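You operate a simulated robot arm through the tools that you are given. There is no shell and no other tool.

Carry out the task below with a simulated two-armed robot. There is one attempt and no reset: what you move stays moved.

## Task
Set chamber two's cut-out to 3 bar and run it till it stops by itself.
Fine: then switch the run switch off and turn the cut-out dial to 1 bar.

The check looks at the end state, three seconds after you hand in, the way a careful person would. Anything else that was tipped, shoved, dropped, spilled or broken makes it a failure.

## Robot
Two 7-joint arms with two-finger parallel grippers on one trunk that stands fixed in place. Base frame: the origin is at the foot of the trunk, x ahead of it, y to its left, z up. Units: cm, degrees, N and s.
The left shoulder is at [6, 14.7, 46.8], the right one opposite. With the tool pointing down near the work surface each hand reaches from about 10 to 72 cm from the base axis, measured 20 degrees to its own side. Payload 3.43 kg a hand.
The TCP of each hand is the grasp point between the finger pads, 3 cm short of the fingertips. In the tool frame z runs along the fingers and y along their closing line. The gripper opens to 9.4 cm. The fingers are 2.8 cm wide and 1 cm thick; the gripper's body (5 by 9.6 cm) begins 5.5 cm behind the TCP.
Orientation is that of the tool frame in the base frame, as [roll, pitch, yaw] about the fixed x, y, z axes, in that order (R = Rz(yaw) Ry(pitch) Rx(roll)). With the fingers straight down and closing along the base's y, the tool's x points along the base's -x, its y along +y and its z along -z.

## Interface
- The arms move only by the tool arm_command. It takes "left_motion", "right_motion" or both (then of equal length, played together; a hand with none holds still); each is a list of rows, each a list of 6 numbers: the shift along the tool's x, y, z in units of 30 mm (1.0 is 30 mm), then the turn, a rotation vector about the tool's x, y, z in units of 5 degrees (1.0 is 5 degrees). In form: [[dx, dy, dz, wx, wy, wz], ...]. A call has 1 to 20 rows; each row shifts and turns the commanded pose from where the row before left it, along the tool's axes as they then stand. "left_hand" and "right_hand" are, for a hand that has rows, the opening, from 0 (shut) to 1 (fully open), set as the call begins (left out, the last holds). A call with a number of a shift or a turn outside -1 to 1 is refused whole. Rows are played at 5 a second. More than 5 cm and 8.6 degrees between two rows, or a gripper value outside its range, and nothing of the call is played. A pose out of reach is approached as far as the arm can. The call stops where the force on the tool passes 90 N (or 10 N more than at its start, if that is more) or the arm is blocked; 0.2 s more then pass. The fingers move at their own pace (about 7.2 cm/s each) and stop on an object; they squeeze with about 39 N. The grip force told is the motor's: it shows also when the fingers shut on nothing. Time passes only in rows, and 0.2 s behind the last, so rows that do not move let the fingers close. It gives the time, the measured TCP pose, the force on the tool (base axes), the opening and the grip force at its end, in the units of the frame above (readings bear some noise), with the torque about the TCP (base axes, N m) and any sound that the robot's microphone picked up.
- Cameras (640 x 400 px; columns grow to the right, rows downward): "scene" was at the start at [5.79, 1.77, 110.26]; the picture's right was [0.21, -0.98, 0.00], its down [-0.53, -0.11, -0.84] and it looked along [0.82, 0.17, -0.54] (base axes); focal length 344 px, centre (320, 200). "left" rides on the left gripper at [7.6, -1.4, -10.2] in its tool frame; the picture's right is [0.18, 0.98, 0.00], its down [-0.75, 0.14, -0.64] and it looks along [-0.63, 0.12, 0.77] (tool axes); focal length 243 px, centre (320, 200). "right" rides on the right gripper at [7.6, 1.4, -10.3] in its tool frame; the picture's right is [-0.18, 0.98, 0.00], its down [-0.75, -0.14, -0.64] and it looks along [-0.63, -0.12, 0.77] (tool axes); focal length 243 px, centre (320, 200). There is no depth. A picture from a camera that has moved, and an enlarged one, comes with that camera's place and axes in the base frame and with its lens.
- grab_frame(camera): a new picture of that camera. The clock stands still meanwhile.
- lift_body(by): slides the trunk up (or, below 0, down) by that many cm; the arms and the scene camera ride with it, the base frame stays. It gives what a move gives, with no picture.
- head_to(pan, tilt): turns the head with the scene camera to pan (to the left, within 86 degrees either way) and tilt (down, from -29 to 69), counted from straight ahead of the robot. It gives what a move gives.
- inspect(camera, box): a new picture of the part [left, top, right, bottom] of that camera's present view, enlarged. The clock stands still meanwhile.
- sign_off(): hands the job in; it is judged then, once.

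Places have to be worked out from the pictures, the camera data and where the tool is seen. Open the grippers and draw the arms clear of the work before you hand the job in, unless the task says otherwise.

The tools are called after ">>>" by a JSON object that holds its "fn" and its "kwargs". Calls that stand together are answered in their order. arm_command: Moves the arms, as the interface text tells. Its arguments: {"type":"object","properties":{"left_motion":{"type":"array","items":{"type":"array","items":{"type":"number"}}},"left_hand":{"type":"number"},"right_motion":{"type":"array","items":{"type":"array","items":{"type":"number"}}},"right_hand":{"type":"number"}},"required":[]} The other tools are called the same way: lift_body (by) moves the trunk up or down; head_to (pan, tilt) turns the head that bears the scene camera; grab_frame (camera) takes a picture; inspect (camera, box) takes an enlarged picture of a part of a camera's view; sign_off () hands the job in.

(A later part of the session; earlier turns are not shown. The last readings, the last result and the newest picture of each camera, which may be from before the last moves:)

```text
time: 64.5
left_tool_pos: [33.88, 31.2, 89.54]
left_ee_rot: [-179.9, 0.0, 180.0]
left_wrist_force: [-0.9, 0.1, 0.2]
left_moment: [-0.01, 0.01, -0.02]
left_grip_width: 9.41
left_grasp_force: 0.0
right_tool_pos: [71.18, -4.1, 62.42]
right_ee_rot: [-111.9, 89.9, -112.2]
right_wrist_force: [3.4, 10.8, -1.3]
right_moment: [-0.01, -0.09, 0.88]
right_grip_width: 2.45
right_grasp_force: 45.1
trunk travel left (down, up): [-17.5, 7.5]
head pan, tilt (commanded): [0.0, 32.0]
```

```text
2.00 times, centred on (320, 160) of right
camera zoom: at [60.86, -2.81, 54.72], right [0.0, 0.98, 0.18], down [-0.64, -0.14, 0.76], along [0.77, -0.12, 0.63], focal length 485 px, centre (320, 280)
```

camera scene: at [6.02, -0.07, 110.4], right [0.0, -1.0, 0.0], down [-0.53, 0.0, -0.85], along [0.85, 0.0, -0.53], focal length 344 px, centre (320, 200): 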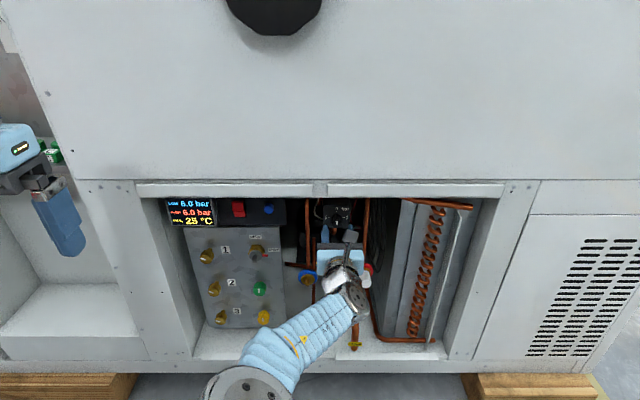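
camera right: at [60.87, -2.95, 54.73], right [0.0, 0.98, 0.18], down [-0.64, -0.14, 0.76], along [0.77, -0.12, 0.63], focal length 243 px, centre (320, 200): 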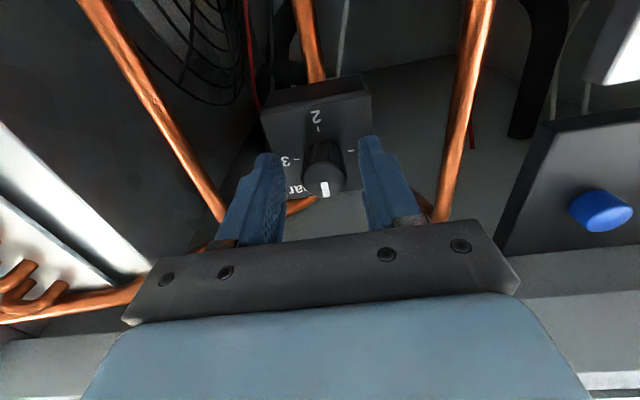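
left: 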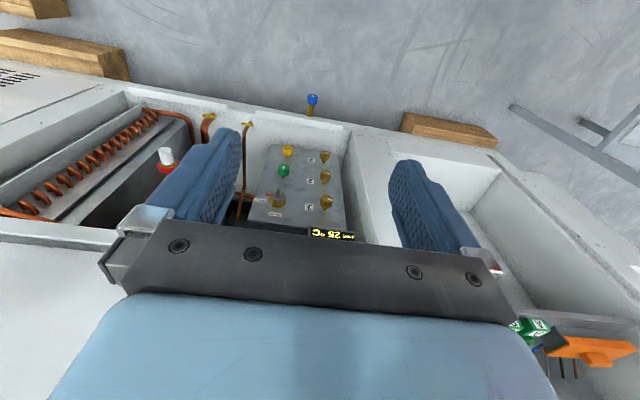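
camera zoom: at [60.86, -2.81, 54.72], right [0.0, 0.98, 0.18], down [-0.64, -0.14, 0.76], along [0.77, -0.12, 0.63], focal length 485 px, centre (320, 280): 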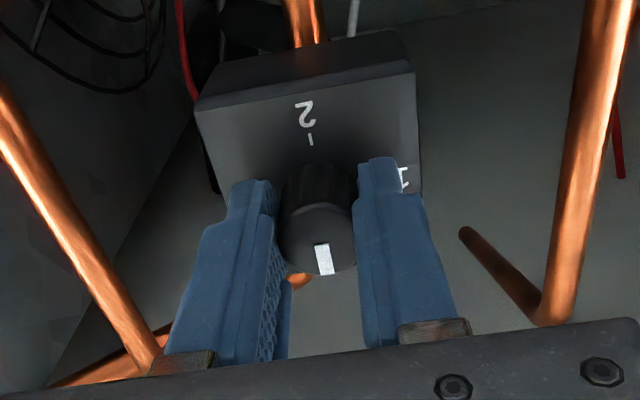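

Gripped (2.45 cm wide, 45 N), with a small +y side force meaning the knob sits ~1 mm more to the left. I'll ease that and turn counter-clockwise 30° first to check the knob follows freely.

>>> {"fn": "arm_command", "kwargs": {"right_motion": [[0, 0.045, 0, 0, 0, 0], [0, 0, 0, 0, 0, -1], [0, 0, 0, 0, 0, -1], [0, 0, 0, 0, 0, -1], [0, 0, 0, 0, 0, -1], [0, 0, 0, 0, 0, -1], [0, 0, 0, 0, 0, -1]], "right_hand": 0}}

>>> {"fn": "inspect", "kwargs": {"camera": "scene", "box": [290, 195, 386, 285]}}

>>> {"fn": "inspect", "kwargs": {"camera": "right", "box": [220, 60, 420, 260]}}

```text
time: 66.2
left_tool_pos: [34.01, 31.12, 89.52]
left_ee_rot: [-179.9, 0.0, 180.0]
left_wrist_force: [-0.4, -1.0, 0.5]
left_moment: [-0.02, -0.01, 0.01]
left_grip_width: 9.42
left_grasp_force: 0.2
right_tool_pos: [71.27, -3.99, 62.38]
right_ee_rot: [-90.2, 59.7, -90.4]
right_wrist_force: [10.3, 5.3, 1.2]
right_moment: [-0.02, 0.31, 0.74]
right_grip_width: 2.47
right_grasp_force: 45.0
trunk travel left (down, up): [-17.5, 7.5]
head pan, tilt (commanded): [0.0, 32.0]
```

```text
4.44 times, centred on (338, 240) of scene
camera zoom: at [6.08, -0.04, 110.4], right [0.0, -1.0, 0.0], down [-0.53, 0.0, -0.85], along [0.85, 0.0, -0.53], focal length 1530 px, centre (240, 22)
```

zoom: 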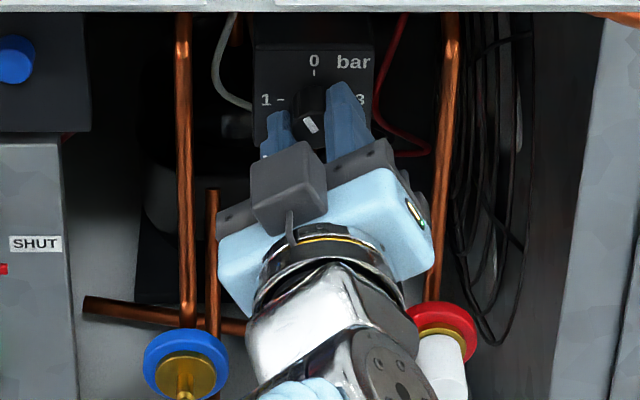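

```text
2.00 times, centred on (320, 160) of right
camera zoom: at [60.85, -6.87, 55.08], right [0.0, 0.94, -0.34], down [-0.64, 0.26, 0.72], along [0.77, 0.21, 0.6], focal length 485 px, centre (320, 280)
```

zoom: 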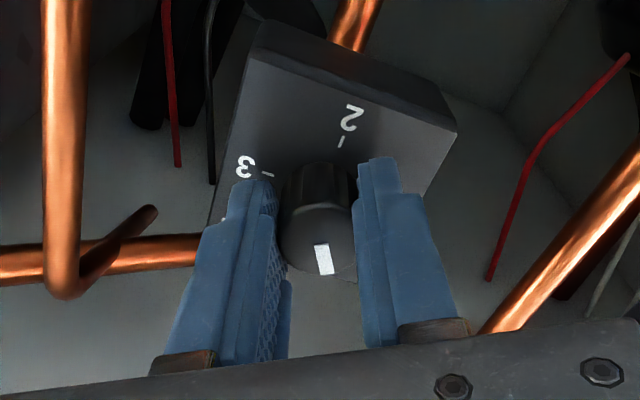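

The knob follows smoothly toward 1 with almost no torque. I'll continue counter-clockwise to −180° (pointer to 2) in two calls.

>>> {"fn": "arm_command", "kwargs": {"right_motion": [[0, 0, 0, 0, 0, -1], [0, 0, 0, 0, 0, -1], [0, 0, 0, 0, 0, -1], [0, 0, 0, 0, 0, -1], [0, 0, 0, 0, 0, -1], [0, 0, 0, 0, 0, -1], [0, 0, 0, 0, 0, -1], [0, 0, 0, 0, 0, -1], [0, 0, 0, 0, 0, -1], [0, 0, 0, 0, 0, -1], [0, 0, 0, 0, 0, -1], [0, 0, 0, 0, 0, -1]], "right_hand": 0}}

>>> {"fn": "inspect", "kwargs": {"camera": "right", "box": [220, 60, 420, 260]}}

```text
time: 68.8
left_tool_pos: [33.93, 31.05, 89.55]
left_ee_rot: [-180.0, -0.1, -179.9]
left_wrist_force: [-0.7, 0.6, 0.2]
left_moment: [0.0, 0.04, -0.02]
left_grip_width: 9.38
left_grasp_force: 0.1
right_tool_pos: [71.24, -4.2, 62.43]
right_ee_rot: [-90.0, -0.2, -90.3]
right_wrist_force: [20.7, -9.6, 12.0]
right_moment: [0.02, -0.71, -1.23]
right_grip_width: 2.47
right_grasp_force: 45.3
trunk travel left (down, up): [-17.5, 7.5]
head pan, tilt (commanded): [0.0, 32.0]
```

```text
2.00 times, centred on (320, 160) of right
camera zoom: at [60.82, -11.94, 61.1], right [0.0, 0.18, -0.98], down [-0.64, 0.76, 0.14], along [0.77, 0.63, 0.12], focal length 485 px, centre (320, 280)
```

zoom: 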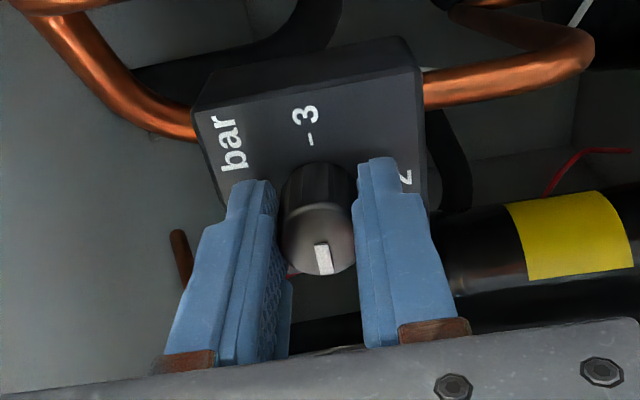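

The pointer is now at 1. Some side forces have built up (21, −10, 12 N), so I'll ease the hand a little along them, then continue turning toward 2.

>>> {"fn": "arm_command", "kwargs": {"right_motion": [[0.06, -0.08, 0.08, 0, 0, 0], [0, 0, 0, 0, 0, -1], [0, 0, 0, 0, 0, -1], [0, 0, 0, 0, 0, -1], [0, 0, 0, 0, 0, -1], [0, 0, 0, 0, 0, -1], [0, 0, 0, 0, 0, -1], [0, 0, 0, 0, 0, -1], [0, 0, 0, 0, 0, -1], [0, 0, 0, 0, 0, -1]], "right_hand": 0}}

>>> {"fn": "inspect", "kwargs": {"camera": "right", "box": [220, 60, 420, 260]}}

```text
time: 71.0
left_tool_pos: [33.88, 31.04, 89.49]
left_ee_rot: [180.0, -0.1, 180.0]
left_wrist_force: [1.0, -0.9, -0.1]
left_moment: [-0.01, -0.02, 0.0]
left_grip_width: 9.4
left_grasp_force: 0.0
right_tool_pos: [71.46, -4.04, 62.62]
right_ee_rot: [-90.1, -45.3, -90.1]
right_wrist_force: [-32.3, 6.1, -17.8]
right_moment: [-0.03, -0.32, 0.3]
right_grip_width: 2.46
right_grasp_force: 45.3
trunk travel left (down, up): [-17.5, 7.5]
head pan, tilt (commanded): [0.0, 32.0]
```

```text
2.00 times, centred on (320, 160) of right
camera zoom: at [61.02, -10.69, 67.06], right [0.0, -0.57, -0.82], down [-0.64, 0.63, -0.44], along [0.77, 0.53, -0.37], focal length 485 px, centre (320, 280)
```

zoom: 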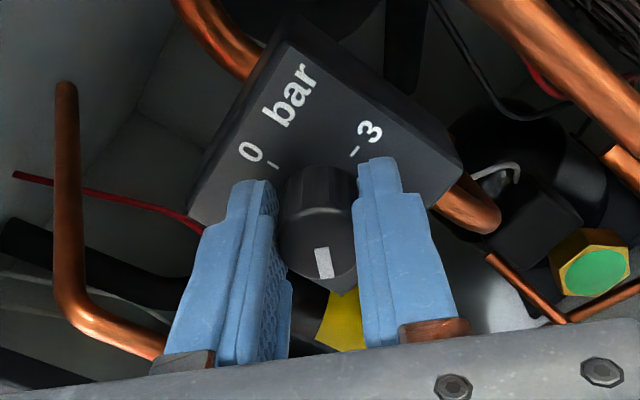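

I slightly over-eased (now −32 N along x; the grip is stiff, ~200 N/cm). A finer correction back, then the last 45° to point at 2.

>>> {"fn": "arm_command", "kwargs": {"right_motion": [[-0.02, 0.012, -0.045, 0, 0, 0], [0, 0, 0, 0, 0, -1], [0, 0, 0, 0, 0, -1], [0, 0, 0, 0, 0, -1], [0, 0, 0, 0, 0, -1], [0, 0, 0, 0, 0, -1], [0, 0, 0, 0, 0, -1], [0, 0, 0, 0, 0, -1], [0, 0, 0, 0, 0, -1], [0, 0, 0, 0, 0, -1]], "right_hand": 0}}

>>> {"fn": "inspect", "kwargs": {"camera": "right", "box": [220, 60, 420, 260]}}

```text
time: 73.2
left_tool_pos: [34.0, 31.08, 89.48]
left_ee_rot: [-179.9, 0.0, 179.9]
left_wrist_force: [0.4, 0.5, -1.5]
left_moment: [0.03, -0.02, 0.0]
left_grip_width: 9.39
left_grasp_force: 0.0
right_tool_pos: [71.34, -4.02, 62.67]
right_ee_rot: [80.6, -89.6, 99.4]
right_wrist_force: [29.4, 15.5, 10.2]
right_moment: [0.04, -0.75, 0.96]
right_grip_width: 2.43
right_grasp_force: 44.9
trunk travel left (down, up): [-17.5, 7.5]
head pan, tilt (commanded): [0.0, 32.0]
```

```text
2.00 times, centred on (320, 160) of right
camera zoom: at [61.02, -5.6, 70.3], right [0.0, -0.98, -0.18], down [-0.64, 0.14, -0.75], along [0.77, 0.11, -0.63], focal length 485 px, centre (320, 280)
```

zoom: 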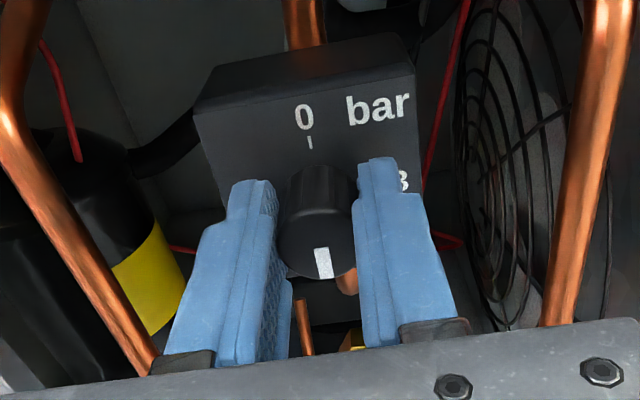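

The pointer is at 2. I'll release (fingers to ~4.7 cm) without retracting and check where the hand settles.

>>> {"fn": "arm_command", "kwargs": {"right_motion": [[0, 0, 0, 0, 0, 0], [0, 0, 0, 0, 0, 0], [0, 0, 0, 0, 0, 0]], "right_hand": 0.5}}

>>> {"fn": "inspect", "kwargs": {"camera": "right", "box": [220, 60, 420, 260]}}

```text
time: 74.0
left_tool_pos: [33.92, 30.95, 89.45]
left_ee_rot: [180.0, 0.0, 180.0]
left_wrist_force: [0.6, 1.2, -0.6]
left_moment: [-0.01, 0.0, 0.01]
left_grip_width: 9.4
left_grasp_force: 0.1
right_tool_pos: [71.3, -4.31, 62.58]
right_ee_rot: [129.0, -89.9, 50.7]
right_wrist_force: [-0.1, -0.2, 0.1]
right_moment: [0.01, 0.01, 0.03]
right_grip_width: 4.69
right_grasp_force: 0.1
trunk travel left (down, up): [-17.5, 7.5]
head pan, tilt (commanded): [0.0, 32.0]
```

```text
2.00 times, centred on (320, 160) of right
camera zoom: at [60.93, -5.8, 70.2], right [-0.01, -0.98, -0.18], down [-0.64, 0.14, -0.75], along [0.77, 0.11, -0.63], focal length 485 px, centre (320, 280)
```

zoom: 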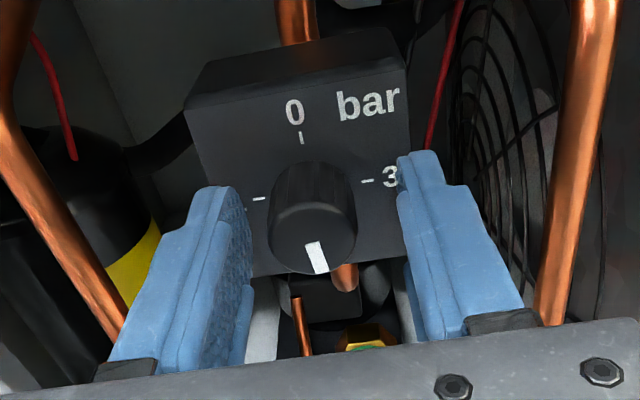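

The dial stays at 2. I'll shift 2 mm to centre on the knob, roll the open fingers back +90° around it, then grip again.

>>> {"fn": "arm_command", "kwargs": {"right_motion": [[0, -0.067, 0, 0, 0, 0], [0, 0, 0, 0, 0, 1], [0, 0, 0, 0, 0, 1], [0, 0, 0, 0, 0, 1], [0, 0, 0, 0, 0, 1], [0, 0, 0, 0, 0, 1], [0, 0, 0, 0, 0, 1], [0, 0, 0, 0, 0, 1], [0, 0, 0, 0, 0, 1], [0, 0, 0, 0, 0, 1], [0, 0, 0, 0, 0, 1], [0, 0, 0, 0, 0, 1], [0, 0, 0, 0, 0, 1], [0, 0, 0, 0, 0, 1], [0, 0, 0, 0, 0, 1], [0, 0, 0, 0, 0, 1], [0, 0, 0, 0, 0, 1], [0, 0, 0, 0, 0, 1], [0, 0, 0, 0, 0, 1]], "right_hand": 0.5}}

>>> {"fn": "inspect", "kwargs": {"camera": "right", "box": [220, 60, 420, 260]}}

>>> {"fn": "arm_command", "kwargs": {"right_motion": [[0, 0, 0, 0, 0, 0], [0, 0, 0, 0, 0, 0], [0, 0, 0, 0, 0, 0], [0, 0, 0, 0, 0, 0]], "right_hand": 0}}

>>> {"fn": "inspect", "kwargs": {"camera": "right", "box": [220, 60, 420, 260]}}

```text
time: 78.0
left_tool_pos: [34.0, 31.11, 89.54]
left_ee_rot: [180.0, 0.0, -180.0]
left_wrist_force: [0.1, 0.3, -0.1]
left_moment: [0.0, 0.01, -0.04]
left_grip_width: 9.38
left_grasp_force: 0.1
right_tool_pos: [71.33, -4.01, 62.54]
right_ee_rot: [-90.1, -0.1, -90.2]
right_wrist_force: [0.8, -0.3, 0.3]
right_moment: [0.01, -0.04, 0.01]
right_grip_width: 4.7
right_grasp_force: 0.0
trunk travel left (down, up): [-17.5, 7.5]
head pan, tilt (commanded): [0.0, 32.0]
```

```text
2.00 times, centred on (320, 160) of right
camera zoom: at [60.89, -11.81, 61.17], right [0.0, 0.18, -0.98], down [-0.64, 0.76, 0.14], along [0.77, 0.63, 0.12], focal length 485 px, centre (320, 280)
```

zoom: 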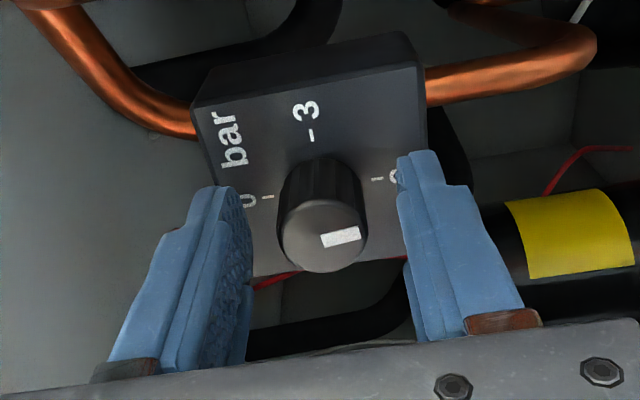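

```text
time: 79.0
left_tool_pos: [33.83, 31.05, 89.51]
left_ee_rot: [-180.0, -0.1, -180.0]
left_wrist_force: [1.2, -0.2, -0.1]
left_moment: [0.03, -0.02, -0.01]
left_grip_width: 9.39
left_grasp_force: 0.0
right_tool_pos: [71.24, -4.04, 62.37]
right_ee_rot: [-90.2, -0.1, -90.3]
right_wrist_force: [-3.1, -0.1, -6.4]
right_moment: [0.03, -0.46, 0.11]
right_grip_width: 2.45
right_grasp_force: 44.7
trunk travel left (down, up): [-17.5, 7.5]
head pan, tilt (commanded): [0.0, 32.0]
```

```text
2.00 times, centred on (320, 160) of right
camera zoom: at [60.89, -11.82, 61.13], right [0.0, 0.18, -0.98], down [-0.64, 0.76, 0.14], along [0.77, 0.63, 0.11], focal length 485 px, centre (320, 280)
```

zoom: 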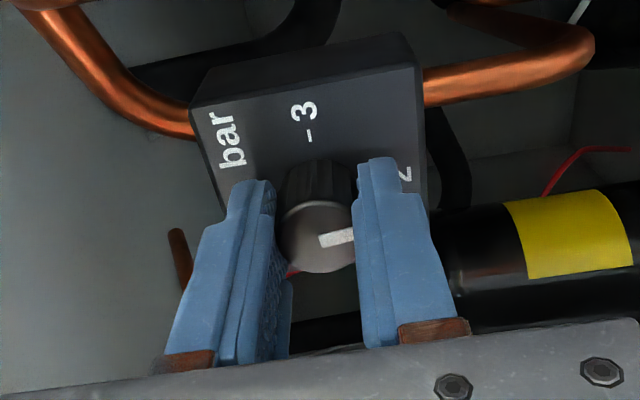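

Gripped with little side force and the pointer still at 2. I'll turn another 90° counter-clockwise to 3.

>>> {"fn": "arm_command", "kwargs": {"right_motion": [[0, 0, 0, 0, 0, -1], [0, 0, 0, 0, 0, -1], [0, 0, 0, 0, 0, -1], [0, 0, 0, 0, 0, -1], [0, 0, 0, 0, 0, -1], [0, 0, 0, 0, 0, -1], [0, 0, 0, 0, 0, -1], [0, 0, 0, 0, 0, -1], [0, 0, 0, 0, 0, -1]], "right_hand": 0}}

>>> {"fn": "arm_command", "kwargs": {"right_motion": [[0, 0, 0, 0, 0, -1], [0, 0, 0, 0, 0, -1], [0, 0, 0, 0, 0, -1], [0, 0, 0, 0, 0, -1], [0, 0, 0, 0, 0, -1], [0, 0, 0, 0, 0, -1], [0, 0, 0, 0, 0, -1], [0, 0, 0, 0, 0, -1], [0, 0, 0, 0, 0, -1], [0, 0, 0, 0, 0, 0]], "right_hand": 0}}

>>> {"fn": "inspect", "kwargs": {"camera": "right", "box": [220, 60, 420, 260]}}

```text
time: 81.0
left_tool_pos: [33.82, 30.98, 89.65]
left_ee_rot: [-180.0, 0.0, 180.0]
left_wrist_force: [-0.7, 0.3, -0.6]
left_moment: [-0.01, 0.02, -0.02]
left_grip_width: 9.41
left_grasp_force: 0.1
right_tool_pos: [71.31, -4.01, 62.54]
right_ee_rot: [-90.2, -45.3, -90.2]
right_wrist_force: [-27.4, -1.1, -10.6]
right_moment: [0.01, -0.28, 0.41]
right_grip_width: 2.47
right_grasp_force: 44.9
trunk travel left (down, up): [-17.5, 7.5]
head pan, tilt (commanded): [0.0, 32.0]
```

```text
time: 83.2
left_tool_pos: [33.94, 31.1, 89.53]
left_ee_rot: [-180.0, 0.0, 180.0]
left_wrist_force: [1.0, -1.1, -0.2]
left_moment: [0.02, -0.02, 0.0]
left_grip_width: 9.4
left_grasp_force: 0.0
right_tool_pos: [71.4, -3.89, 62.74]
right_ee_rot: [80.3, -89.8, 99.5]
right_wrist_force: [-2.5, -1.0, -1.5]
right_moment: [0.29, -0.11, 0.63]
right_grip_width: 2.44
right_grasp_force: 44.7
trunk travel left (down, up): [-17.5, 7.5]
head pan, tilt (commanded): [0.0, 32.0]
```

```text
2.00 times, centred on (320, 160) of right
camera zoom: at [60.94, -5.58, 70.29], right [0.0, -0.98, -0.18], down [-0.64, 0.14, -0.75], along [0.77, 0.11, -0.63], focal length 485 px, centre (320, 280)
```

zoom: 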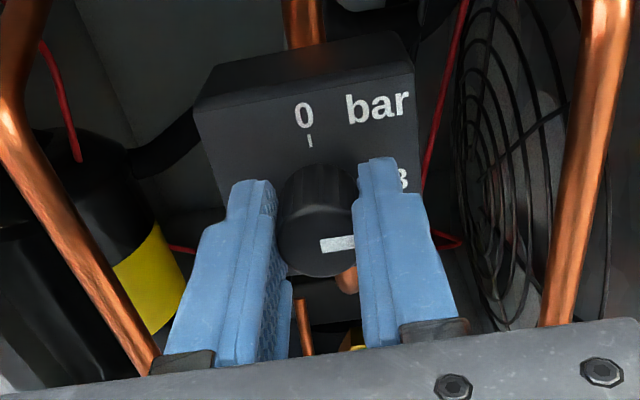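

The pointer now points right, toward 3, with a slight resisting torque (0.29 N·m, perhaps the end stop). I'll release and check its exact position.

>>> {"fn": "arm_command", "kwargs": {"right_motion": [[0, 0, 0, 0, 0, 0], [0, 0, 0, 0, 0, 0], [0, 0, 0, 0, 0, 0]], "right_hand": 0.5}}

>>> {"fn": "inspect", "kwargs": {"camera": "right", "box": [220, 60, 420, 260]}}

>>> {"fn": "inspect", "kwargs": {"camera": "right", "box": [275, 110, 371, 200]}}

```text
time: 84.0
left_tool_pos: [33.94, 31.06, 89.5]
left_ee_rot: [-180.0, 0.0, 179.9]
left_wrist_force: [-0.4, 0.4, 0.7]
left_moment: [-0.02, 0.04, 0.03]
left_grip_width: 9.38
left_grasp_force: 0.1
right_tool_pos: [71.3, -3.95, 62.6]
right_ee_rot: [119.9, -89.8, 59.9]
right_wrist_force: [-0.7, 0.5, -0.5]
right_moment: [0.05, 0.02, 0.03]
right_grip_width: 4.7
right_grasp_force: 0.2
trunk travel left (down, up): [-17.5, 7.5]
head pan, tilt (commanded): [0.0, 32.0]
```

```text
2.00 times, centred on (320, 160) of right
camera zoom: at [60.93, -5.57, 70.18], right [0.0, -0.98, -0.18], down [-0.64, 0.14, -0.75], along [0.77, 0.11, -0.63], focal length 485 px, centre (320, 280)
```

zoom: 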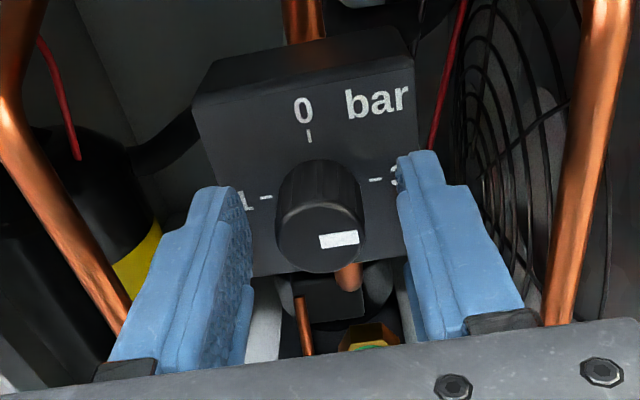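

```text
4.44 times, centred on (323, 155) of right
camera zoom: at [60.93, -5.57, 70.18], right [0.0, -0.98, -0.18], down [-0.64, 0.14, -0.75], along [0.77, 0.11, -0.63], focal length 1078 px, centre (307, 400)
```

zoom: 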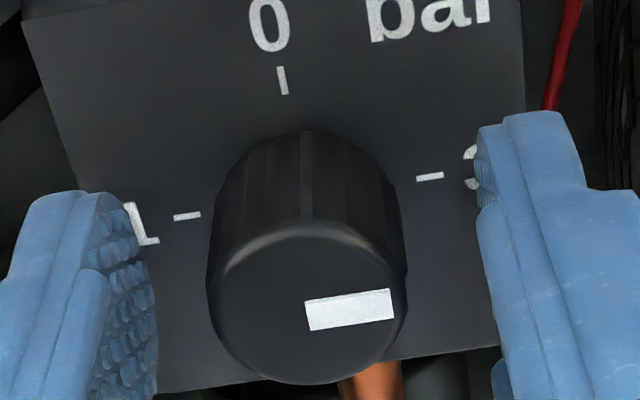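

The pointer lines up exactly with the 3 tick. I'll withdraw the right hand straight back out of the bay, and bring the left hand forward (still pointing down, well before the cabinet) for the rocker.

>>> {"fn": "arm_command", "kwargs": {"right_motion": [[0, 0, -1, 0, 0, 0], [0, 0, -1, 0, 0, 0], [0, 0, -1, 0, 0, 0], [0, 0, -1, 0, 0, 0], [0, 0, 0, 0, 0, 0]], "left_motion": [[0, 0, 0, 0, 0, 0], [0, 0, 0, 0, 0, 0], [0, 0, 0, 0, 0, 0], [0, 0, 0, 0, 0, 0], [0, 0, 0, 0, 0, 0]], "left_hand": 0}}

>>> {"fn": "arm_command", "kwargs": {"left_motion": [[-1, -0.6, 0, 0, 0, 0], [-1, -0.6, 0, 0, 0, 0], [-1, -0.6, 0, 0, 0, 0], [-1, -0.6, 0, 0, 0, 0], [0, 0, 0, 0, -1, 0], [0, 0, 0, 0, -1, 0], [0, 0, 0, 0, -1, 0], [0, 0, 0, 0, -1, 0], [0, 0, 0, 0, -1, 0], [0, 0, 0, 0, -1, 0]]}}

>>> {"fn": "grab_frame", "kwargs": {"camera": "scene"}}

>>> {"fn": "grab_frame", "kwargs": {"camera": "left"}}

>>> {"fn": "inspect", "kwargs": {"camera": "scene", "box": [310, 195, 362, 228]}}

```text
time: 85.2
left_tool_pos: [33.97, 31.08, 89.5]
left_ee_rot: [-179.9, 0.0, 179.9]
left_wrist_force: [0.1, 0.1, -0.2]
left_moment: [0.02, 0.02, 0.02]
left_grip_width: 0.0
left_grasp_force: 32.6
right_tool_pos: [59.24, -3.99, 62.59]
right_ee_rot: [121.7, -89.7, 58.0]
right_wrist_force: [0.2, -0.5, -0.3]
right_moment: [-0.04, 0.03, 0.0]
right_grip_width: 4.72
right_grasp_force: 0.1
trunk travel left (down, up): [-17.5, 7.5]
head pan, tilt (commanded): [0.0, 32.0]
```

```text
time: 87.3
left_tool_pos: [45.96, 23.72, 89.55]
left_ee_rot: [-179.9, 30.1, 179.9]
left_wrist_force: [0.0, 0.2, 0.0]
left_moment: [0.02, 0.0, 0.0]
left_grip_width: 0.0
left_grasp_force: 32.8
right_tool_pos: [59.3, -3.89, 62.66]
right_ee_rot: [125.2, -89.8, 54.5]
right_wrist_force: [-0.6, -1.0, -0.3]
right_moment: [-0.01, -0.02, -0.03]
right_grip_width: 4.71
right_grasp_force: 0.1
trunk travel left (down, up): [-17.5, 7.5]
head pan, tilt (commanded): [0.0, 32.0]
```

```text
taken
camera scene: at [6.04, -0.08, 110.4], right [0.0, -1.0, 0.0], down [-0.53, 0.0, -0.85], along [0.85, 0.0, -0.53], focal length 344 px, centre (320, 200)
```

scene: 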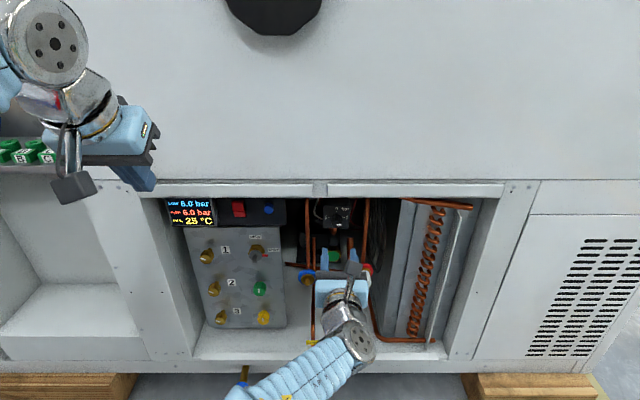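

```text
taken
camera left: at [34.41, 22.35, 94.68], right [-0.16, 0.98, -0.09], down [0.33, 0.14, 0.93], along [0.93, 0.12, -0.35], focal length 243 px, centre (320, 200)
```

left: 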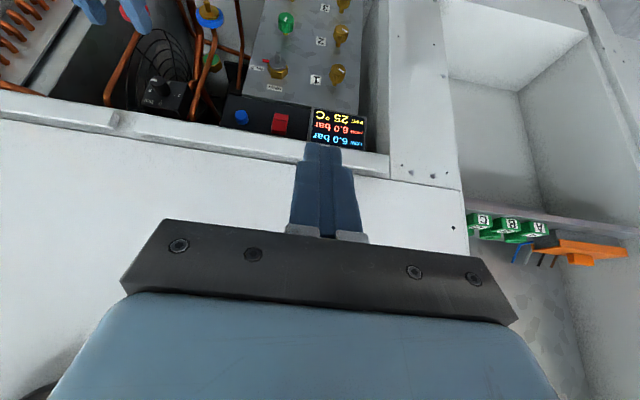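

```text
12.12 times, centred on (336, 212) of scene
camera zoom: at [6.04, -0.08, 110.4], right [0.0, -1.0, 0.0], down [-0.53, 0.0, -0.85], along [0.85, 0.0, -0.53], focal length 4174 px, centre (126, 61)
```

zoom: 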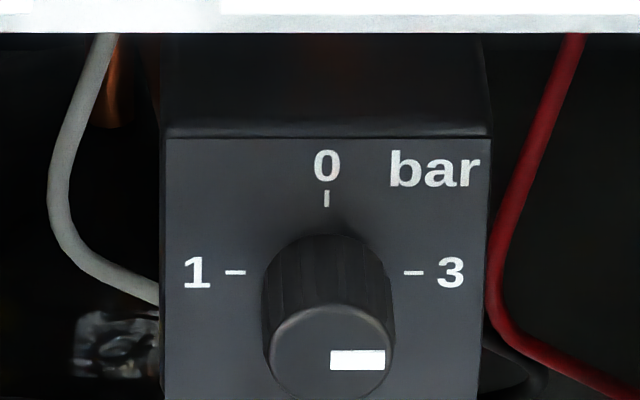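

The scene view confirms the dial at 3. I'll bring the left hand further forward, over to the rocker's y, and finish turning it to point forward while still high and clear of the cabinet face.

>>> {"fn": "arm_command", "kwargs": {"left_motion": [[-0.77, -0.59, 0.444, 0, 0, 0], [-0.77, -0.59, 0.444, 0, 0, 0], [-0.77, -0.59, 0.444, 0, 0, 0], [0, 0, 0, 0, -1, 0], [0, 0, 0, 0, -1, 0], [0, 0, 0, 0, -1, 0], [0, 0, 0, 0, -1, 0], [0, 0, 0, 0, -1, 0], [0, 0, 0, 0, -1, 0], [0, 0, 0, 0, -1, 0], [0, 0, 0, 0, -1, 0], [0, 0, 0, 0, -1, 0], [0, 0, 0, 0, -1, 0], [0, 0, 0, 0, -1, 0], [0, 0, 0, 0, -1, 0]]}}

>>> {"fn": "grab_frame", "kwargs": {"camera": "scene"}}

>>> {"fn": "grab_frame", "kwargs": {"camera": "left"}}

```text
time: 90.5
left_tool_pos: [53.92, 18.59, 89.61]
left_ee_rot: [5.0, 89.9, 5.0]
left_wrist_force: [-0.3, -1.4, -0.2]
left_moment: [0.01, 0.02, -0.01]
left_grip_width: 0.0
left_grasp_force: 33.2
right_tool_pos: [59.18, -3.89, 62.59]
right_ee_rot: [121.6, -89.9, 58.1]
right_wrist_force: [-0.1, -1.1, -0.4]
right_moment: [-0.02, 0.0, -0.02]
right_grip_width: 4.7
right_grasp_force: 0.0
trunk travel left (down, up): [-17.5, 7.5]
head pan, tilt (commanded): [0.0, 32.0]
```

```text
taken
camera scene: at [6.01, -0.07, 110.4], right [0.0, -1.0, 0.0], down [-0.53, 0.0, -0.85], along [0.85, 0.0, -0.53], focal length 344 px, centre (320, 200)
```

scene: 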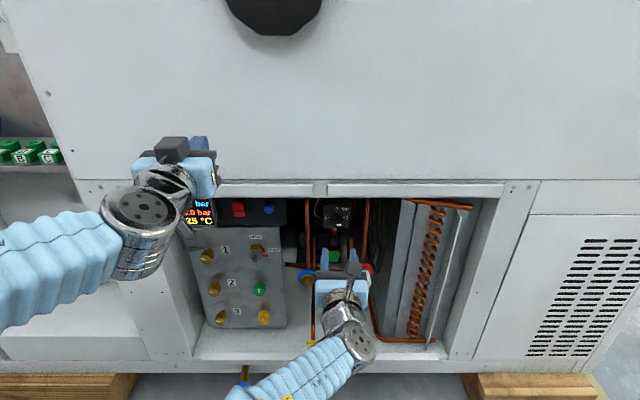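

```text
taken
camera left: at [43.87, 17.14, 81.99], right [0.0, 0.98, -0.18], down [-0.64, 0.14, 0.75], along [0.77, 0.12, 0.63], focal length 243 px, centre (320, 200)
```

left: 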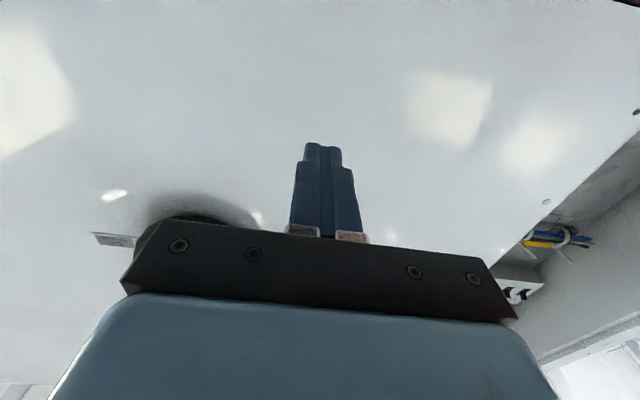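

The left hand points forward at (53.9, 18.6, 89.6). I'll lower it to the rocker's upper half height (z≈68.4), staying in front of the opening.

>>> {"fn": "arm_command", "kwargs": {"left_motion": [[0.88, 0, 0, 0, 0, 0], [0.88, 0, 0, 0, 0, 0], [0.88, 0, 0, 0, 0, 0], [0.88, 0, 0, 0, 0, 0], [0.88, 0, 0, 0, 0, 0], [0.88, 0, 0, 0, 0, 0], [0.88, 0, 0, 0, 0, 0], [0.88, 0, 0, 0, 0, 0], [0, 0, 0, 0, 0, 0]]}}

>>> {"fn": "grab_frame", "kwargs": {"camera": "scene"}}

>>> {"fn": "grab_frame", "kwargs": {"camera": "left"}}

>>> {"fn": "grab_frame", "kwargs": {"camera": "right"}}

```text
time: 92.5
left_tool_pos: [53.82, 18.33, 69.28]
left_ee_rot: [18.5, 90.0, 18.6]
left_wrist_force: [-1.2, 1.3, -1.2]
left_moment: [0.01, 0.01, -0.03]
left_grip_width: 0.0
left_grasp_force: 32.9
left hand out of reach, approached as far as the arm can: row 6
right_tool_pos: [59.17, -3.83, 62.7]
right_ee_rot: [119.2, -89.8, 60.5]
right_wrist_force: [-0.3, -0.4, -0.4]
right_moment: [-0.02, -0.01, -0.02]
right_grip_width: 4.69
right_grasp_force: 0.0
trunk travel left (down, up): [-17.5, 7.5]
head pan, tilt (commanded): [0.0, 32.0]
```

```text
taken
camera scene: at [6.0, -0.05, 110.41], right [0.0, -1.0, 0.0], down [-0.53, 0.0, -0.85], along [0.85, 0.0, -0.53], focal length 344 px, centre (320, 200)
```

scene: 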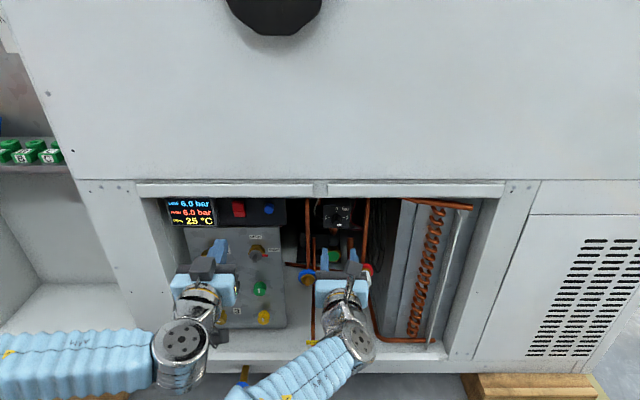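

```text
taken
camera left: at [43.79, 16.94, 61.77], right [0.0, 0.98, -0.18], down [-0.64, 0.14, 0.75], along [0.77, 0.12, 0.63], focal length 243 px, centre (320, 200)
```

left: 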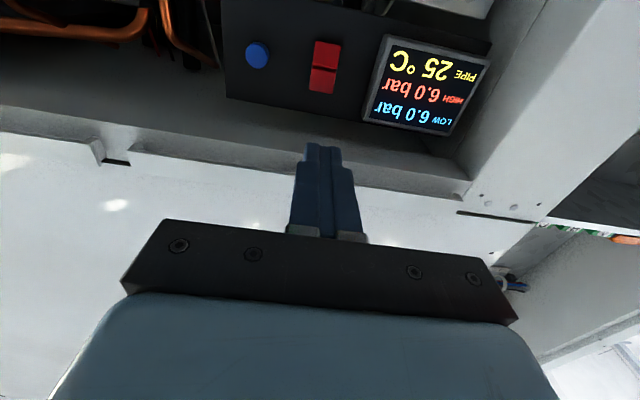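

```text
taken
camera right: at [48.85, -5.49, 70.3], right [0.0, -0.98, -0.18], down [-0.64, 0.14, -0.75], along [0.77, 0.11, -0.63], focal length 243 px, centre (320, 200)
```

right: 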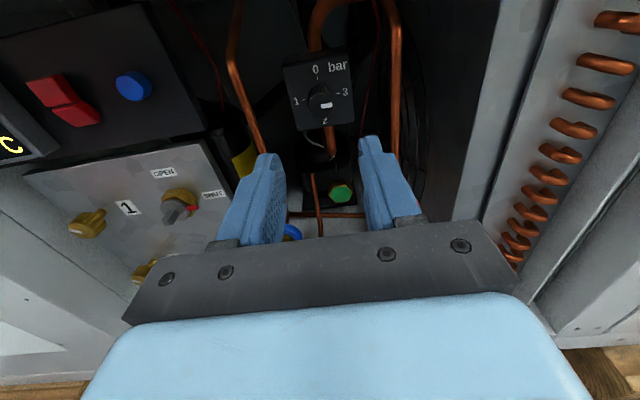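

The left hand is at about (53.8, 18.3, 69.3). I'll zoom the left wrist camera on the rocker to pin down its position and which half stands out.

>>> {"fn": "inspect", "kwargs": {"camera": "left", "box": [220, 10, 380, 110]}}

>>> {"fn": "inspect", "kwargs": {"camera": "right", "box": [0, 40, 160, 140]}}

>>> {"fn": "inspect", "kwargs": {"camera": "scene", "box": [160, 185, 300, 275]}}

```text
4.00 times, centred on (300, 60) of left
camera zoom: at [43.79, 16.94, 61.77], right [0.0, 0.98, -0.18], down [-0.64, 0.14, 0.75], along [0.77, 0.12, 0.63], focal length 970 px, centre (400, 760)
```

zoom: 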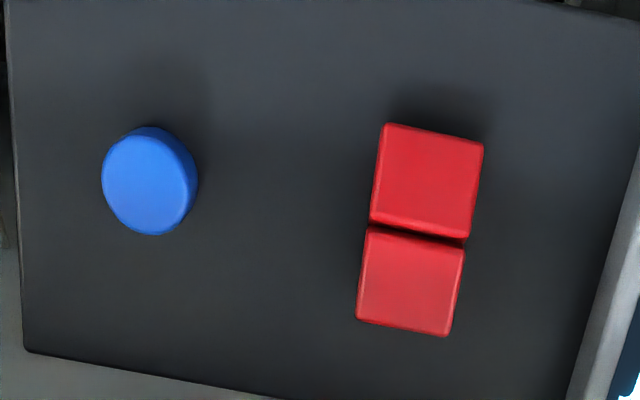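

```text
4.00 times, centred on (80, 90) of right
camera zoom: at [48.85, -5.49, 70.3], right [0.0, -0.98, -0.18], down [-0.64, 0.14, -0.75], along [0.77, 0.11, -0.63], focal length 970 px, centre (1280, 640)
```

zoom: 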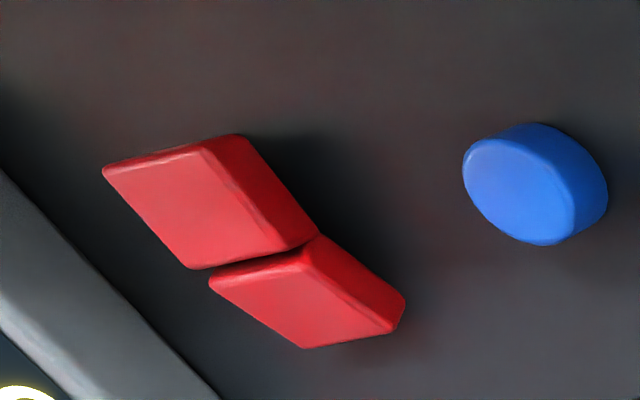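

```text
4.44 times, centred on (230, 230) of scene
camera zoom: at [6.0, -0.05, 110.41], right [0.0, -1.0, 0.0], down [-0.53, 0.0, -0.85], along [0.85, 0.0, -0.53], focal length 1530 px, centre (720, 67)
```

zoom: 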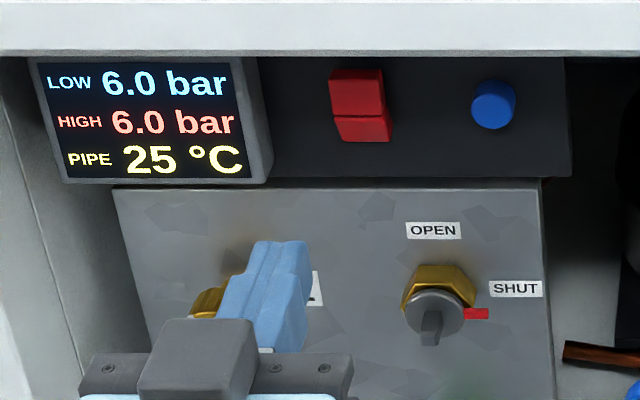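

The rocker's pivot line is at z≈67.0, y≈18.45, and its upper half (z 67–69.2) stands out, with its face near x 70.6. I'll align to z≈68.5 and advance to fingertips at x≈69.5, just short of touching.

>>> {"fn": "arm_command", "kwargs": {"left_motion": [[0.28, 0.04, 0, 0, 0, 0], [0, 0, 0.7, 0, 0, 0], [0, 0, 0.7, 0, 0, 0], [0, 0, 0.7, 0, 0, 0], [0, 0, 0.7, 0, 0, 0], [0, 0, 0.7, 0, 0, 0], [0, 0, 0.6, 0, 0, 0], [0, 0, 0, 0, 0, 0]]}}

>>> {"fn": "inspect", "kwargs": {"camera": "scene", "box": [160, 185, 300, 275]}}

>>> {"fn": "inspect", "kwargs": {"camera": "left", "box": [220, 60, 420, 260]}}

>>> {"fn": "grab_frame", "kwargs": {"camera": "right"}}

```text
time: 94.3
left_tool_pos: [54.95, 19.05, 69.61]
left_ee_rot: [-167.5, 89.9, -167.3]
left_wrist_force: [0.2, 0.2, 0.2]
left_moment: [0.02, 0.05, -0.01]
left_grip_width: 0.0
left_grasp_force: 33.0
left hand out of reach, approached as far as the arm can: row 1, 2, 3, 4, 5, 6, 7
right_tool_pos: [59.28, -3.87, 62.65]
right_ee_rot: [122.4, -89.8, 57.4]
right_wrist_force: [0.4, 0.2, 0.1]
right_moment: [0.04, -0.02, -0.02]
right_grip_width: 4.7
right_grasp_force: 0.1
trunk travel left (down, up): [-17.5, 7.5]
head pan, tilt (commanded): [0.0, 32.0]
```

```text
4.44 times, centred on (230, 230) of scene
camera zoom: at [6.02, -0.07, 110.4], right [0.0, -1.0, 0.0], down [-0.53, 0.0, -0.85], along [0.85, 0.0, -0.53], focal length 1530 px, centre (720, 67)
```

zoom: 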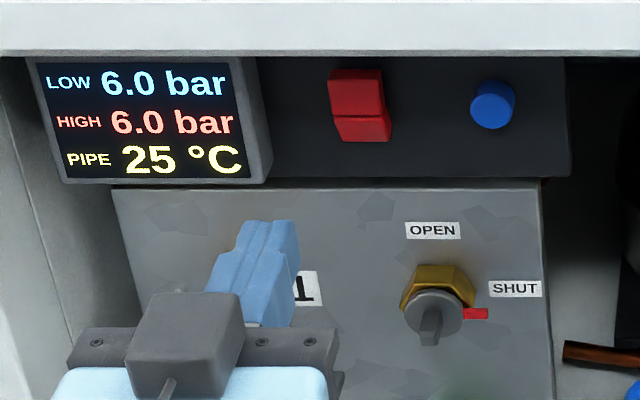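

```text
2.00 times, centred on (320, 160) of left
camera zoom: at [44.86, 17.64, 62.07], right [0.0, 0.98, -0.18], down [-0.64, 0.14, 0.76], along [0.77, 0.12, 0.63], focal length 485 px, centre (320, 280)
```

zoom: 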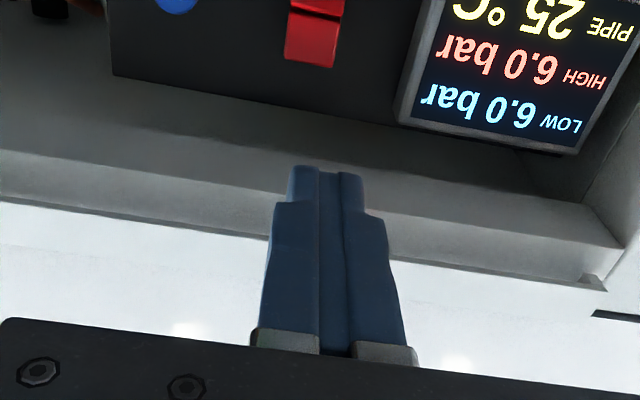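

```text
taken
camera right: at [48.87, -5.51, 70.28], right [0.0, -0.98, -0.18], down [-0.64, 0.14, -0.75], along [0.77, 0.11, -0.63], focal length 243 px, centre (320, 200)
```

right: 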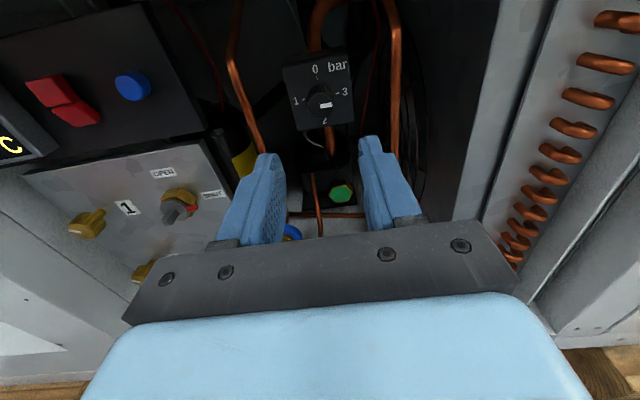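

The left arm is stuck in a poor posture (elbow outside) and can't go forward. For the right arm rolling changed the posture favourably, so I'll back the left hand off slightly and roll it +90° (mirror of what worked).

>>> {"fn": "arm_command", "kwargs": {"left_motion": [[0, 0, -0.3, 0, 0, 1], [0, 0, 0, 0, 0, 1], [0, 0, 0, 0, 0, 1], [0, 0, 0, 0, 0, 1], [0, 0, 0, 0, 0, 1], [0, 0, 0, 0, 0, 1], [0, 0, 0, 0, 0, 1], [0, 0, 0, 0, 0, 1], [0, 0, 0, 0, 0, 1], [0, 0, 0, 0, 0, 1], [0, 0, 0, 0, 0, 1], [0, 0, 0, 0, 0, 1], [0, 0, 0, 0, 0, 1], [0, 0, 0, 0, 0, 1], [0, 0, 0, 0, 0, 1], [0, 0, 0, 0, 0, 1], [0, 0, 0, 0, 0, 1], [0, 0, 0, 0, 0, 1]]}}

>>> {"fn": "grab_frame", "kwargs": {"camera": "scene"}}

>>> {"fn": "grab_frame", "kwargs": {"camera": "left"}}

```text
time: 98.2
left_tool_pos: [54.17, 19.11, 69.56]
left_ee_rot: [90.0, -0.1, 90.0]
left_wrist_force: [-0.8, 0.5, 0.1]
left_moment: [0.0, -0.03, 0.02]
left_grip_width: 0.01
left_grasp_force: 32.9
right_tool_pos: [59.24, -3.91, 62.6]
right_ee_rot: [122.6, -89.7, 57.1]
right_wrist_force: [0.1, 0.1, -0.7]
right_moment: [0.01, -0.01, -0.01]
right_grip_width: 4.72
right_grasp_force: 0.2
trunk travel left (down, up): [-17.5, 7.5]
head pan, tilt (commanded): [0.0, 32.0]
```

```text
taken
camera scene: at [6.02, -0.07, 110.4], right [0.0, -1.0, 0.0], down [-0.53, 0.0, -0.85], along [0.85, 0.0, -0.53], focal length 344 px, centre (320, 200)
```

scene: 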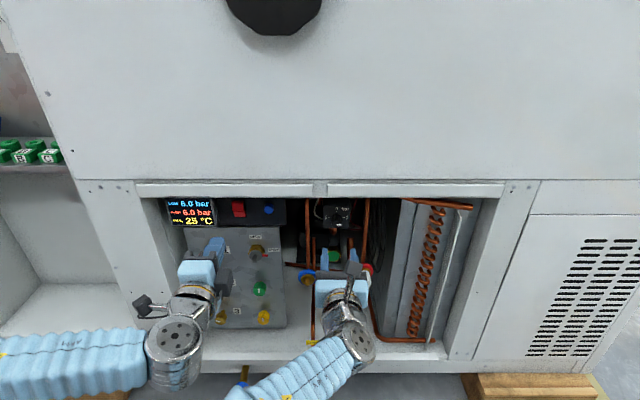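

```text
taken
camera left: at [44.08, 26.71, 68.24], right [0.0, 0.18, 0.98], down [-0.64, -0.75, 0.14], along [0.77, -0.63, 0.12], focal length 243 px, centre (320, 200)
```

left: 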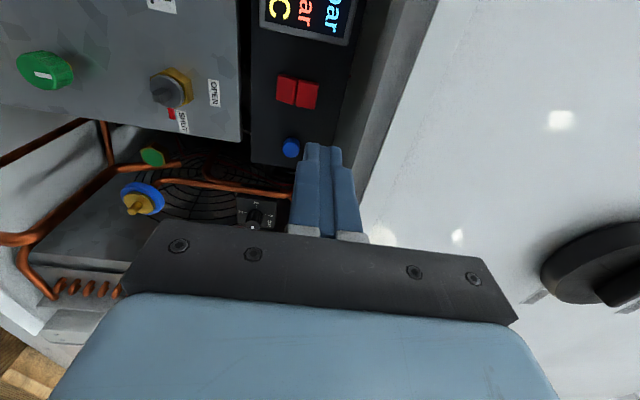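

Only the last joint turned; the elbow is still outside. I'll keep rolling in the same direction, which for the right arm (mirrored) was what brought the elbow to the good side.

>>> {"fn": "arm_command", "kwargs": {"left_motion": [[0, 0, 0, 0, 0, 1], [0, 0, 0, 0, 0, 1], [0, 0, 0, 0, 0, 1], [0, 0, 0, 0, 0, 1], [0, 0, 0, 0, 0, 1], [0, 0, 0, 0, 0, 1], [0, 0, 0, 0, 0, 1], [0, 0, 0, 0, 0, 1], [0, 0, 0, 0, 0, 1], [0, 0, 0, 0, 0, 1], [0, 0, 0, 0, 0, 1], [0, 0, 0, 0, 0, 1], [0, 0, 0, 0, 0, 1], [0, 0, 0, 0, 0, 1], [0, 0, 0, 0, 0, 1], [0, 0, 0, 0, 0, 1], [0, 0, 0, 0, 0, 1], [0, 0, 0, 0, 0, 1]]}}

>>> {"fn": "grab_frame", "kwargs": {"camera": "scene"}}

>>> {"fn": "grab_frame", "kwargs": {"camera": "left"}}

```text
time: 102.0
left_tool_pos: [54.18, 19.1, 69.72]
left_ee_rot: [-105.2, -89.8, -74.9]
left_wrist_force: [0.0, -0.3, -0.2]
left_moment: [-0.01, -0.01, -0.03]
left_grip_width: 0.0
left_grasp_force: 33.3
right_tool_pos: [59.25, -3.9, 62.55]
right_ee_rot: [122.4, -89.8, 57.4]
right_wrist_force: [0.6, 0.2, -0.3]
right_moment: [-0.01, -0.03, 0.03]
right_grip_width: 4.7
right_grasp_force: 0.1
trunk travel left (down, up): [-17.5, 7.5]
head pan, tilt (commanded): [0.0, 32.0]
```

```text
taken
camera scene: at [6.02, -0.07, 110.4], right [0.0, -1.0, 0.0], down [-0.53, 0.0, -0.85], along [0.85, 0.0, -0.53], focal length 344 px, centre (320, 200)
```

scene: 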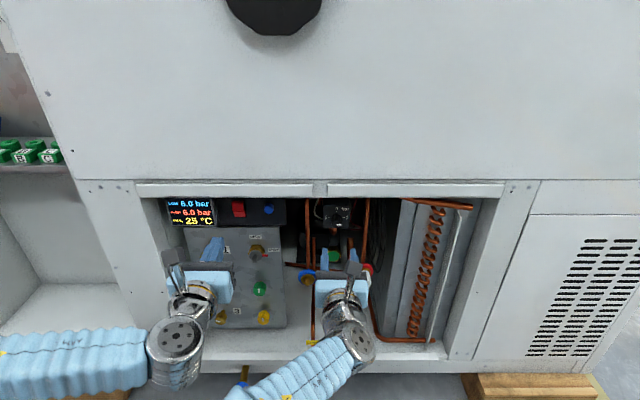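

```text
taken
camera left: at [44.09, 20.46, 77.29], right [0.0, -0.98, 0.18], down [-0.64, -0.14, -0.75], along [0.77, -0.12, -0.63], focal length 243 px, centre (320, 200)
```

left: 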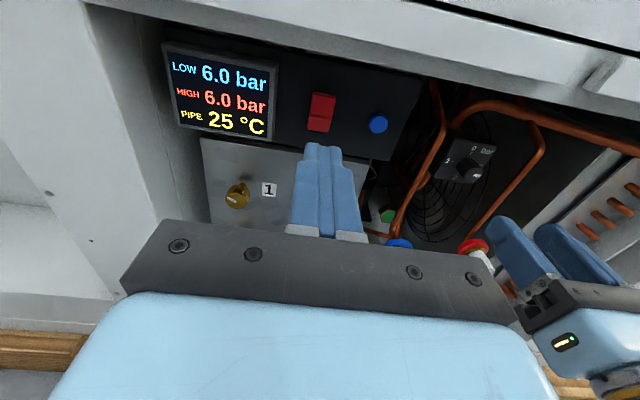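

This gives a good upright view of the display and rocker. I'll try a small forward step to see whether this roll allows reaching in.

>>> {"fn": "arm_command", "kwargs": {"left_motion": [[0, 0, 0.5, 0, 0, 0], [0, 0, 0.5, 0, 0, 0], [0, 0, 0.5, 0, 0, 0]]}}

>>> {"fn": "grab_frame", "kwargs": {"camera": "scene"}}

```text
time: 102.8
left_tool_pos: [54.89, 19.06, 69.75]
left_ee_rot: [-179.0, -89.9, -1.0]
left_wrist_force: [0.4, 0.1, -0.2]
left_moment: [0.03, 0.0, -0.02]
left_grip_width: 0.02
left_grasp_force: 32.8
left hand out of reach, approached as far as the arm can: row 1, 2, 3
right_tool_pos: [59.13, -3.92, 62.68]
right_ee_rot: [122.3, -89.8, 57.6]
right_wrist_force: [-1.0, 0.1, -0.4]
right_moment: [0.0, -0.02, 0.0]
right_grip_width: 4.71
right_grasp_force: 0.1
trunk travel left (down, up): [-17.5, 7.5]
head pan, tilt (commanded): [0.0, 32.0]
```

```text
taken
camera scene: at [6.02, -0.07, 110.4], right [0.0, -1.0, 0.0], down [-0.53, 0.0, -0.85], along [0.85, 0.0, -0.53], focal length 344 px, centre (320, 200)
```

scene: 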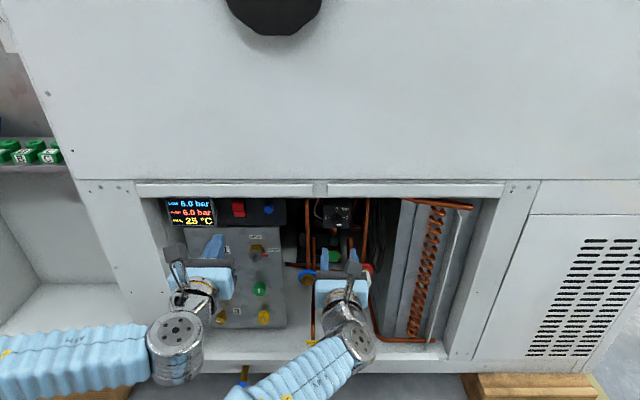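

The limit is the same regardless of roll, so the left arm's posture is the issue. The right arm has a good posture and enough length to reach the rocker, so I'll move the left hand up and outward, out of the way, and use the right hand instead.

>>> {"fn": "arm_command", "kwargs": {"left_motion": [[0, 0, -0.6, 0, 0, 0], [0.8, -0.8, -0.4, 0, 0, 0], [0.9, -0.9, -0.4, 0, 0, 0], [0.9, -0.9, -0.4, 0, 0, 0], [0.9, -0.9, 0, 0, 0, 0], [0.9, -0.9, 0, 0, 0, 0], [0, 0, 0, 0, 0, 0]]}}

>>> {"fn": "grab_frame", "kwargs": {"camera": "scene"}}

```text
time: 104.3
left_tool_pos: [49.32, 32.37, 82.77]
left_ee_rot: [7.6, -89.9, 172.2]
left_wrist_force: [-0.6, 0.2, -0.7]
left_moment: [-0.02, -0.01, -0.02]
left_grip_width: 0.01
left_grasp_force: 32.9
right_tool_pos: [59.14, -3.96, 62.7]
right_ee_rot: [121.6, -89.8, 58.3]
right_wrist_force: [0.3, -0.4, -0.2]
right_moment: [-0.02, -0.01, 0.0]
right_grip_width: 4.71
right_grasp_force: 0.0
trunk travel left (down, up): [-17.5, 7.5]
head pan, tilt (commanded): [0.0, 32.0]
```

```text
taken
camera scene: at [6.02, -0.07, 110.4], right [0.0, -1.0, 0.0], down [-0.53, 0.0, -0.85], along [0.85, 0.0, -0.53], focal length 344 px, centre (320, 200)
```

scene: 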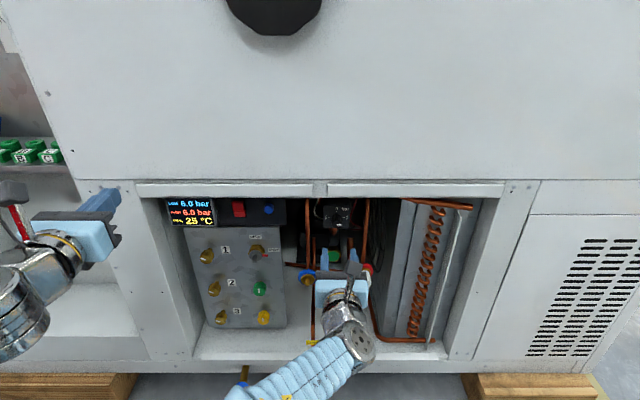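

The left hand is clear. Before swinging the right hand left, I'll look down to see how the two arms sit relative to each other.

>>> {"fn": "head_to", "kwargs": {"pan": 5, "tilt": 66}}

>>> {"fn": "grab_frame", "kwargs": {"camera": "scene"}}

```text
time: 105.3
left_tool_pos: [49.45, 32.17, 82.81]
left_ee_rot: [-122.8, -90.0, -57.2]
left_wrist_force: [0.3, 0.1, -0.3]
left_moment: [0.02, -0.02, 0.0]
left_grip_width: 0.01
left_grasp_force: 33.1
right_tool_pos: [59.06, -3.89, 62.63]
right_ee_rot: [121.8, -89.8, 57.9]
right_wrist_force: [-0.4, 0.7, -0.3]
right_moment: [0.0, 0.0, 0.02]
right_grip_width: 4.7
right_grasp_force: 0.1
trunk travel left (down, up): [-17.5, 7.5]
head pan, tilt (commanded): [5.0, 66.0]
```

```text
taken
camera scene: at [2.99, 0.45, 105.85], right [0.09, -1.0, 0.0], down [-0.91, -0.08, -0.41], along [0.41, 0.04, -0.91], focal length 344 px, centre (320, 200)
```

scene: 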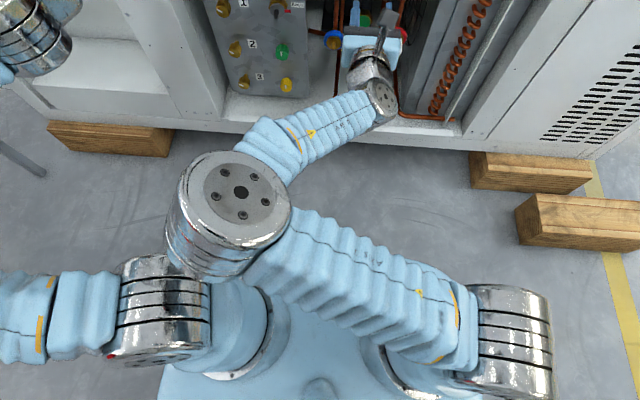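

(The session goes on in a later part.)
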